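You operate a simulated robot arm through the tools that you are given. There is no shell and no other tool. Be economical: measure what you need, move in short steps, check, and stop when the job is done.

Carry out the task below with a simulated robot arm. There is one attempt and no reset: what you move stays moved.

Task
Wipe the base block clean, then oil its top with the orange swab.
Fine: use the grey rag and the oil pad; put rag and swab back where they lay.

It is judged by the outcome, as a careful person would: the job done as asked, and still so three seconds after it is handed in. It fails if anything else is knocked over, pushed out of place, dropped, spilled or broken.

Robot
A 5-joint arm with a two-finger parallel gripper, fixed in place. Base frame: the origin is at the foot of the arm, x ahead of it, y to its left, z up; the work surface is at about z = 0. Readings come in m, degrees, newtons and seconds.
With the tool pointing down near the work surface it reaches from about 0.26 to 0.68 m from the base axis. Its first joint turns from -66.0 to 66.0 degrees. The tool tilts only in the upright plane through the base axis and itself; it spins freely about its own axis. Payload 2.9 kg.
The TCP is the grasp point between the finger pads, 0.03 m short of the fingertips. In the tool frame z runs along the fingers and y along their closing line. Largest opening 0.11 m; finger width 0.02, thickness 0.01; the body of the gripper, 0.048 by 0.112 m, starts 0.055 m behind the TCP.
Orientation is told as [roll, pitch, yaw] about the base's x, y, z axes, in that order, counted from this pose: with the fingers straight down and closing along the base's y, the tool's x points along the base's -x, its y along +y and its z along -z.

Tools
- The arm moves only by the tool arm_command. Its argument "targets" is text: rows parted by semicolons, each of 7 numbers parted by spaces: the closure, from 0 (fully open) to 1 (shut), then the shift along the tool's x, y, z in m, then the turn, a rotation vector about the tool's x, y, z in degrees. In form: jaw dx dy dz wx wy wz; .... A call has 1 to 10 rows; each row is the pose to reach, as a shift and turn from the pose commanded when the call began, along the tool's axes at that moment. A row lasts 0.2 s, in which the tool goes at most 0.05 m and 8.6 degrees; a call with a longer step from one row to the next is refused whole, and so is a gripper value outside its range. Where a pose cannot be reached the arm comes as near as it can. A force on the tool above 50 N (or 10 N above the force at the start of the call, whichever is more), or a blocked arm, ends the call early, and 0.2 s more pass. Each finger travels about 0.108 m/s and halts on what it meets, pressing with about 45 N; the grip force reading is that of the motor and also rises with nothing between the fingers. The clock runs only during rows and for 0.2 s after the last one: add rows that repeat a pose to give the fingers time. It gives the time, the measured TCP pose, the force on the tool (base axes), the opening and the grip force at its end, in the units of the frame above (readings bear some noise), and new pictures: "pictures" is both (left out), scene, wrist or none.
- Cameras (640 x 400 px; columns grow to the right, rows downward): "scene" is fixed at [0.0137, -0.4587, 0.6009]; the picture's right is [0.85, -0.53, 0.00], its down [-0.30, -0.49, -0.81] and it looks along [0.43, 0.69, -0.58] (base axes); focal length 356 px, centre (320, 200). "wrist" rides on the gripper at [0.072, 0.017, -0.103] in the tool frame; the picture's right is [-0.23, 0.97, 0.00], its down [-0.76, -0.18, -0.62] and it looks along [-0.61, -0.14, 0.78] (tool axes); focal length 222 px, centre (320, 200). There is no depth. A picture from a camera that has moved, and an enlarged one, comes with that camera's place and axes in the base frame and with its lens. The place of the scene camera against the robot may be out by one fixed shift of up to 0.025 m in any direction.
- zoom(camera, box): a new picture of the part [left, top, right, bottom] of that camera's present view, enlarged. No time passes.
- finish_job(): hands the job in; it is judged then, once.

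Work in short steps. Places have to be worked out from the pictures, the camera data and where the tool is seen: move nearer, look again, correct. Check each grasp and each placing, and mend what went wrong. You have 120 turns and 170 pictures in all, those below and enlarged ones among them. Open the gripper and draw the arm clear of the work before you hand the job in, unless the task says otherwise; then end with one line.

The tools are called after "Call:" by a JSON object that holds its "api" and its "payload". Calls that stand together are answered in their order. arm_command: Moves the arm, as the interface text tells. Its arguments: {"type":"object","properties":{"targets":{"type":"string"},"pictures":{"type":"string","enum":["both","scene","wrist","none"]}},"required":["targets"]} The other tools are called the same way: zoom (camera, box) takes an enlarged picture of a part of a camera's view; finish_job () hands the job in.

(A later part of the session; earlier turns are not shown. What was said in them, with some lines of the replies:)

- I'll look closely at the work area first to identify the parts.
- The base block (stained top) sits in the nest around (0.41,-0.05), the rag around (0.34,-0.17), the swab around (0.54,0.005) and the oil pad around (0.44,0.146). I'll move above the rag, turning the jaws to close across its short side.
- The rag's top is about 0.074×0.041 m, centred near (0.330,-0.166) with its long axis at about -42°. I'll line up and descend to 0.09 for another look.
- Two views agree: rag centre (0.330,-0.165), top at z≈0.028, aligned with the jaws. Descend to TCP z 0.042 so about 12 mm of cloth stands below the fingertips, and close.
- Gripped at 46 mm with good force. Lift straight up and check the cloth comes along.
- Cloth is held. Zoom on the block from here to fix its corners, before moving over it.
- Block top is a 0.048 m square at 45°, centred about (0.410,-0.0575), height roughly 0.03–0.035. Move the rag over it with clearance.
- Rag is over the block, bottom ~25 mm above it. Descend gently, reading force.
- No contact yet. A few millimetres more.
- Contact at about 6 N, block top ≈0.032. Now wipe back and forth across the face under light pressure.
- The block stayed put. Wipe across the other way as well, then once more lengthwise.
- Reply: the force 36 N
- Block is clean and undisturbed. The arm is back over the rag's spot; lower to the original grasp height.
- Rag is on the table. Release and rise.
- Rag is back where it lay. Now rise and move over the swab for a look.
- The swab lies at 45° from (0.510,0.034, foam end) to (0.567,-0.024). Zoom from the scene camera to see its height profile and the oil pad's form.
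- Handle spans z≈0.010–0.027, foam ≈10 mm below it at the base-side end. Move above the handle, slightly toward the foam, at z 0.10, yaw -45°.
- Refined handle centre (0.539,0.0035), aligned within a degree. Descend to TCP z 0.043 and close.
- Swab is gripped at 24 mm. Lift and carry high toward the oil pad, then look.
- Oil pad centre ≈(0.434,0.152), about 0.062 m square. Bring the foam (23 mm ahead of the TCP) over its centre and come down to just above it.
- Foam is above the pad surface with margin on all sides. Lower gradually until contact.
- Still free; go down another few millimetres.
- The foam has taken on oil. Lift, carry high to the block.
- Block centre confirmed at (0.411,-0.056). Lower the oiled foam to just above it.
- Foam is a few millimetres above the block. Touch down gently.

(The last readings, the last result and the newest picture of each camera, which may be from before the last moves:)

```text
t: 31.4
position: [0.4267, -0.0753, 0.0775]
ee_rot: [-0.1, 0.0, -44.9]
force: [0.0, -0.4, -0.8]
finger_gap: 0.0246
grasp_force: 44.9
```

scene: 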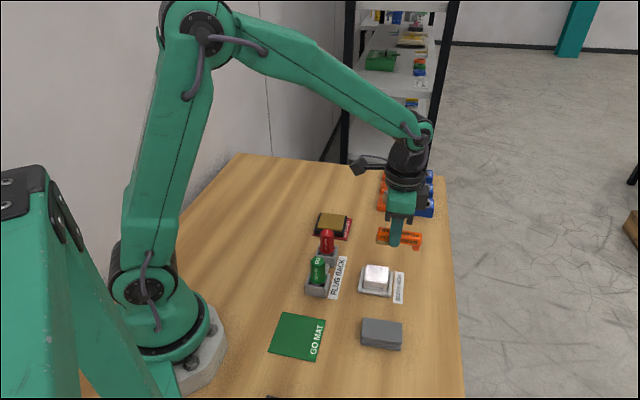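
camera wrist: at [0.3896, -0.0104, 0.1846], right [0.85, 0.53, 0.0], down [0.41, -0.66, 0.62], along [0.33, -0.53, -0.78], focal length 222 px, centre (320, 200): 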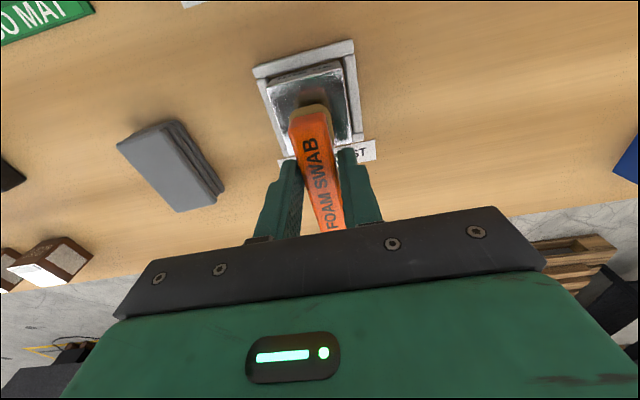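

Call:
{"api": "arm_command", "payload": {"targets": "1 0 0 0.001 0 0 0; 1 0 0 0.0025 0 0 0; 1 0 0 0.0025 0 0 0", "pictures": "none"}}

```text
t: 32.2
position: [0.4274, -0.0743, 0.0742]
ee_rot: [0.1, 0.0, -44.9]
force: [0.9, 0.8, -0.5]
finger_gap: 0.0242
grasp_force: 45.8
```

No contact yet at 0.0742; another 2 mm.

Call:
{"api": "arm_command", "payload": {"targets": "1 0 0 0.001 0 0 0; 1 0 0 0.002 0 0 0; 1 0 0 0.002 0 0 0", "pictures": "none"}}

Call:
{"api": "zoom", "payload": {"camera": "scene", "box": [340, 230, 430, 310]}}

```text
t: 33.0
position: [0.4278, -0.0748, 0.072]
ee_rot: [0.2, -0.1, -45.0]
force: [-3.1, -2.8, 21.2]
finger_gap: 0.0245
grasp_force: 44.9
```

```text
5.00 times, centred on (385, 270) of scene
camera zoom: at [0.0136, -0.4587, 0.6009], right [0.85, -0.53, 0.0], down [-0.3, -0.49, -0.81], along [0.43, 0.69, -0.58], focal length 1782 px, centre (-5, -150)
```

zoom: 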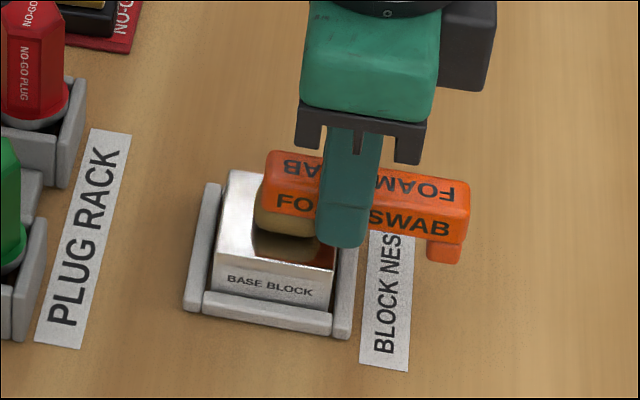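

Foam is on the block at ~21 N and roughly centred. Ease slightly and spread the oil in a serpentine over the whole top.

Call:
{"api": "arm_command", "payload": {"targets": "1 0.007 -0.007 -0.0008 0 0 0; 1 0.014 -0.014 -0.0008 0 0 0; 1 0 -0.014 -0.0008 0 0 0; 1 -0.014 -0.014 -0.0008 0 0 0; 1 -0.014 -0.005 -0.0008 0 0 0; 1 0 -0.005 -0.0008 0 0 0; 1 0.014 -0.005 -0.0008 0 0 0; 1 0.014 0.005 -0.0008 0 0 0; 1 0 0.005 -0.0008 0 0 0; 1 -0.014 0.005 -0.0008 0 0 0", "pictures": "none"}}

Call:
{"api": "zoom", "payload": {"camera": "scene", "box": [340, 230, 430, 310]}}

```text
t: 35.2
position: [0.4414, -0.0789, 0.0716]
ee_rot: [-0.1, 0.0, -44.9]
force: [-2.9, 3.1, 13.4]
finger_gap: 0.0242
grasp_force: 45.3
```

```text
5.00 times, centred on (385, 270) of scene
camera zoom: at [0.0136, -0.4586, 0.6009], right [0.85, -0.53, 0.0], down [-0.3, -0.49, -0.81], along [0.43, 0.69, -0.58], focal length 1782 px, centre (-5, -150)
```

zoom: 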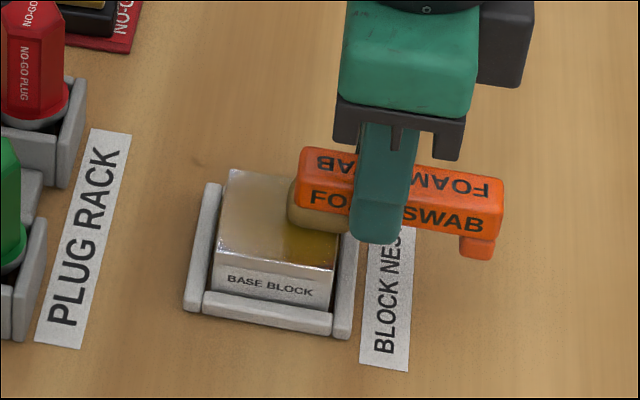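

An oil film is showing. Finish the far row and go over the base-side edge again, then lift.

Call:
{"api": "arm_command", "payload": {"targets": "1 0 0.009 0 0 0 0; 1 0.014 0.009 0 0 0 0; 1 0.029 0.009 0 0 0 0; 1 0.029 -0.002 0 0 0 0; 1 0.029 -0.013 0 0 0 0; 1 0.029 -0.019 0 0 0 0; 1 0.016 -0.012 0 0 0 0; 1 0.014 -0.005 0 0 0 0; 1 0.014 -0.005 -0.03 0 0 0; 1 0.014 -0.005 -0.07 0 0 0", "pictures": "wrist"}}

Call:
{"api": "zoom", "payload": {"camera": "scene", "box": [340, 230, 430, 310]}}

```text
t: 37.4
position: [0.426, -0.073, 0.143]
ee_rot: [-0.1, 0.1, -44.9]
force: [-0.8, 0.0, 0.3]
finger_gap: 0.0243
grasp_force: 45.5
camera wrist: at [0.3878, -0.0088, 0.2469], right [0.85, 0.53, 0.0], down [0.41, -0.66, 0.62], along [0.33, -0.53, -0.78], focal length 222 px, centre (320, 200)
```

wrist: 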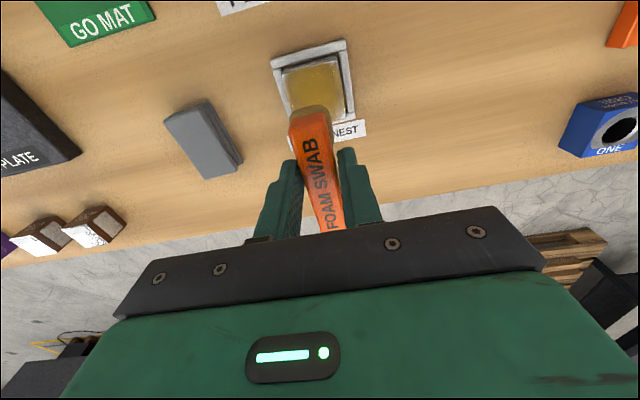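

```text
5.00 times, centred on (385, 270) of scene
camera zoom: at [0.0137, -0.4587, 0.6009], right [0.85, -0.53, 0.0], down [-0.3, -0.49, -0.81], along [0.43, 0.69, -0.58], focal length 1782 px, centre (-5, -150)
```

zoom: 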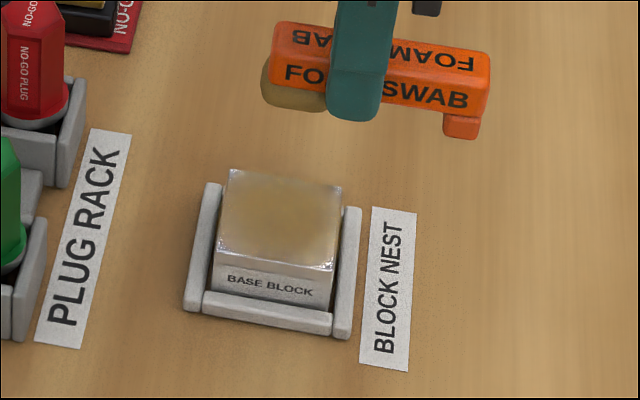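

The whole top is oiled and the block unmoved. Carry the swab back above its resting place and lower to just above the table.

Call:
{"api": "arm_command", "payload": {"targets": "1 -0.005 0.04 0 0 0 0; 1 -0.01 0.08 0 0 0 0; 1 -0.015 0.12 0 0 0 0; 1 -0.0167 0.1339 0 0 0 0; 1 -0.0167 0.1339 0.04 0 0 0; 1 -0.0167 0.1339 0.08 0 0 0; 1 -0.0167 0.1339 0.093 0 0 0; 1 -0.0167 0.1339 0.093 0 0 0", "pictures": "scene"}}

Call:
{"api": "zoom", "payload": {"camera": "scene", "box": [360, 210, 440, 260]}}

```text
t: 39.2
position: [0.531, 0.0073, 0.049]
ee_rot: [0.0, 0.0, -45.0]
force: [0.4, 0.8, -0.4]
finger_gap: 0.0243
grasp_force: 45.4
```

scene: 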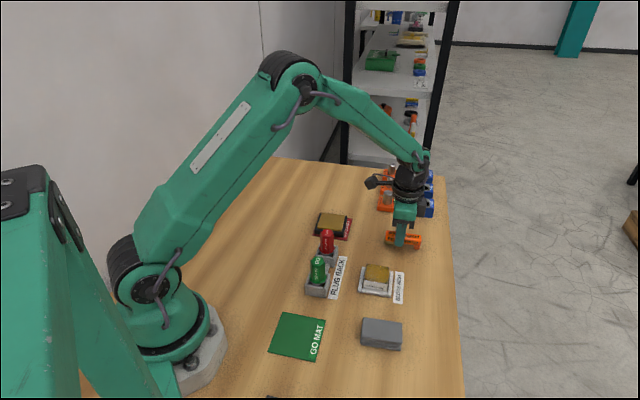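

```text
8.00 times, centred on (400, 235) of scene
camera zoom: at [0.0137, -0.4587, 0.6009], right [0.85, -0.53, 0.0], down [-0.3, -0.49, -0.81], along [0.43, 0.69, -0.58], focal length 2852 px, centre (-320, -80)
```

zoom: 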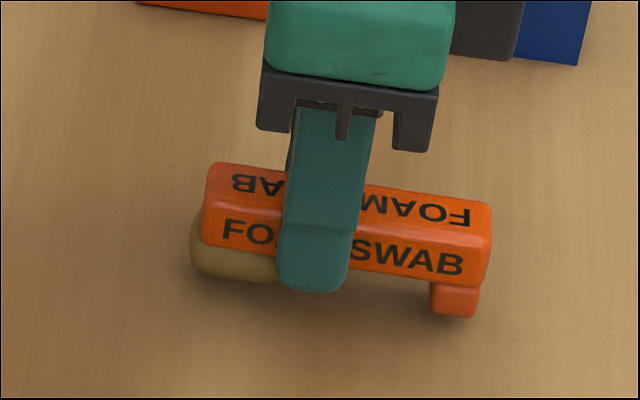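

The swab is about 2 mm off its original image position; correct by 2 mm along +x and 1.5 mm along +y while lowering the last 5 mm.

Call:
{"api": "arm_command", "payload": {"targets": "1 0.002 0.0015 0.002 0 0 0; 1 0.002 0.0015 0.004 0 0 0; 1 0.002 0.0015 0.0052 0 0 0; 1 0.002 0.0015 0.0052 0 0 0", "pictures": "none"}}

Call:
{"api": "zoom", "payload": {"camera": "scene", "box": [360, 210, 440, 260]}}

```text
t: 40.2
position: [0.5329, 0.0097, 0.0438]
ee_rot: [0.1, 0.0, -44.9]
force: [-0.2, -0.6, 0.0]
finger_gap: 0.0242
grasp_force: 44.9
```

```text
8.00 times, centred on (400, 235) of scene
camera zoom: at [0.0137, -0.4587, 0.6009], right [0.85, -0.53, 0.0], down [-0.3, -0.49, -0.81], along [0.43, 0.69, -0.58], focal length 2852 px, centre (-320, -80)
```

zoom: 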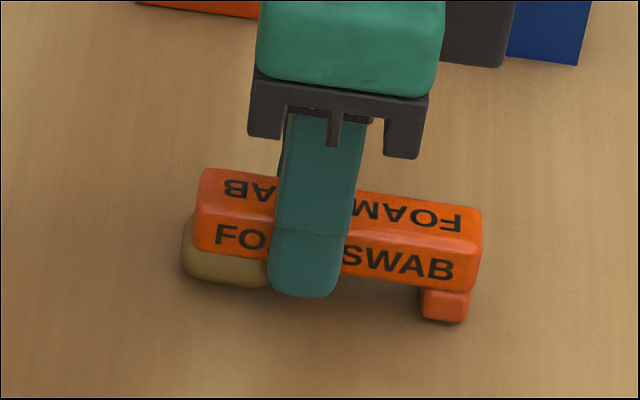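

Position now matches the original within a millimetre. Lower until it touches.

Call:
{"api": "arm_command", "payload": {"targets": "1 0 0 0.001 0 0 0; 1 0 0 0.0015 0 0 0; 1 0 0 0.0015 0 0 0", "pictures": "none"}}

```text
t: 41.0
position: [0.5326, 0.0105, 0.0423]
ee_rot: [-0.1, 0.0, -45.0]
force: [-0.4, -0.4, 0.0]
finger_gap: 0.0242
grasp_force: 44.9
```

Call:
{"api": "arm_command", "payload": {"targets": "1 0 0 0.0008 0 0 0; 1 0 0 0.0015 0 0 0; 1 0 0 0.0015 0 0 0", "pictures": "none"}}

Call:
{"api": "zoom", "payload": {"camera": "scene", "box": [360, 210, 440, 260]}}

```text
t: 41.8
position: [0.5322, 0.0101, 0.0426]
ee_rot: [0.1, -0.2, -44.9]
force: [-4.8, 2.8, 18.3]
finger_gap: 0.0245
grasp_force: 45.0
```

```text
8.00 times, centred on (400, 235) of scene
camera zoom: at [0.0136, -0.4587, 0.6009], right [0.85, -0.53, 0.0], down [-0.3, -0.49, -0.81], along [0.43, 0.69, -0.58], focal length 2852 px, centre (-320, -80)
```

zoom: 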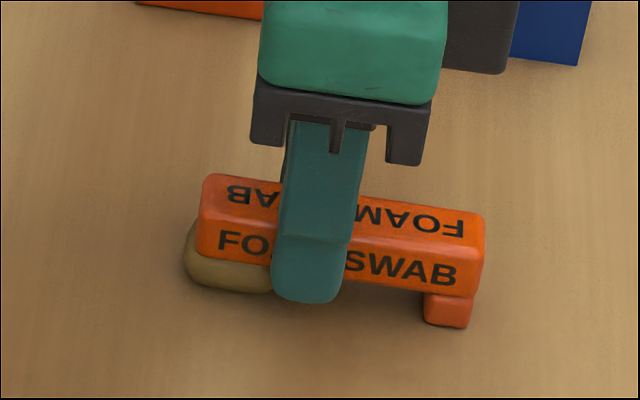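

Swab rests on the table at its original spot. Release and rise clear.

Call:
{"api": "arm_command", "payload": {"targets": "0.7 0 0 -0.001 0 0 0; 0.4 0 0 -0.001 0 0 0; 0.1 0 0 -0.001 0 0 0; 0 0 0 -0.001 0 0 0; 0 0 0 -0.03 0 0 0; 0 0 0 -0.07 0 0 0; 0 0 0 -0.11 0 0 0; 0 0 0 -0.15 0 0 0; 0 0 0 -0.19 0 0 0; 0 0 0 -0.19 0 0 0"}}

Call:
{"api": "zoom", "payload": {"camera": "scene", "box": [260, 200, 460, 360]}}

Call:
{"api": "zoom", "payload": {"camera": "scene", "box": [370, 220, 430, 260]}}

```text
t: 44.0
position: [0.5331, 0.0104, 0.2278]
ee_rot: [-0.1, -0.1, -44.9]
force: [0.4, 0.2, 0.1]
finger_gap: 0.1102
grasp_force: 0.1
camera wrist: at [0.4957, 0.0739, 0.3308], right [0.85, 0.53, 0.0], down [0.41, -0.66, 0.62], along [0.33, -0.53, -0.78], focal length 222 px, centre (320, 200)
```

scene: 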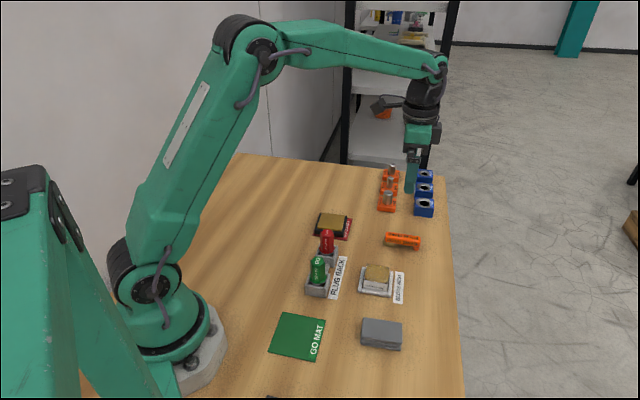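
wrist: 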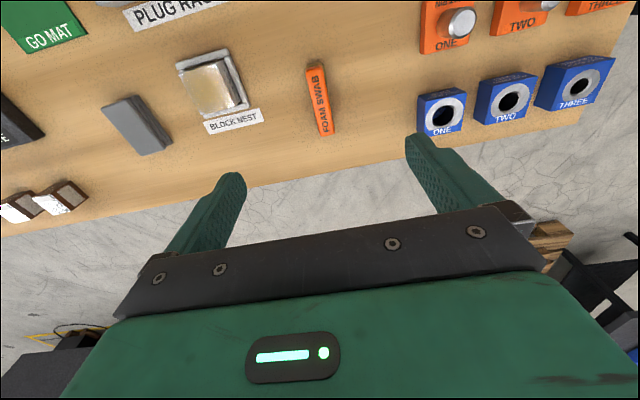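

```text
2.50 times, centred on (360, 280) of scene
camera zoom: at [0.0137, -0.4587, 0.6009], right [0.85, -0.53, 0.0], down [-0.3, -0.49, -0.81], along [0.43, 0.69, -0.58], focal length 891 px, centre (220, 0)
```

zoom: 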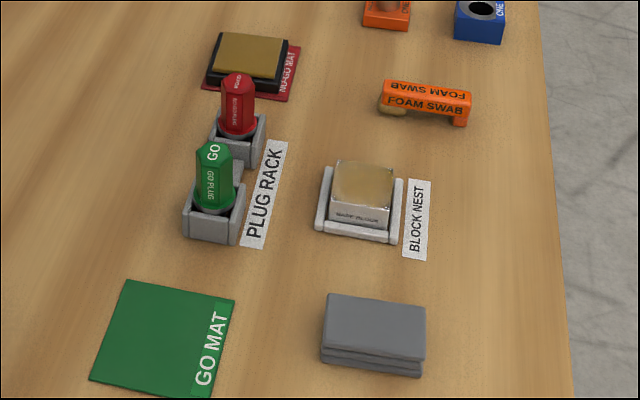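

```text
10.00 times, centred on (400, 240) of scene
camera zoom: at [0.0137, -0.4587, 0.6009], right [0.85, -0.53, 0.0], down [-0.3, -0.49, -0.81], along [0.43, 0.69, -0.58], focal length 3565 px, centre (-480, -200)
```

zoom: 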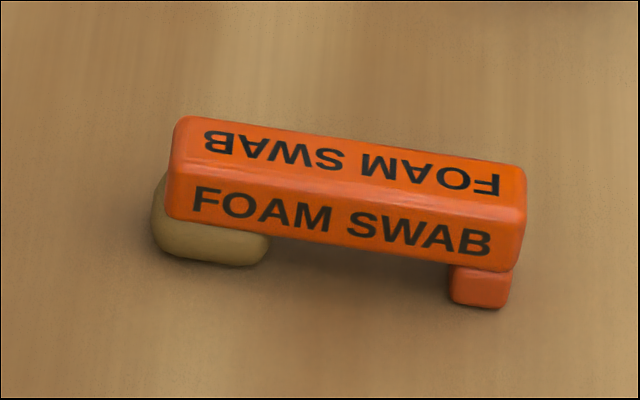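

The block's top is oiled, the rag and swab are back within a couple of millimetres of where they lay, nothing else has moved, and the arm is clear with its gripper open. Handing in.

Call:
{"api": "finish_job", "payload": {}}

```text
The job is handed in.
```

The base block is wiped clean and its top is oiled all over, thinnest along the front edge. The rag and swab are back within about 2 mm of where they lay, and nothing else moved.
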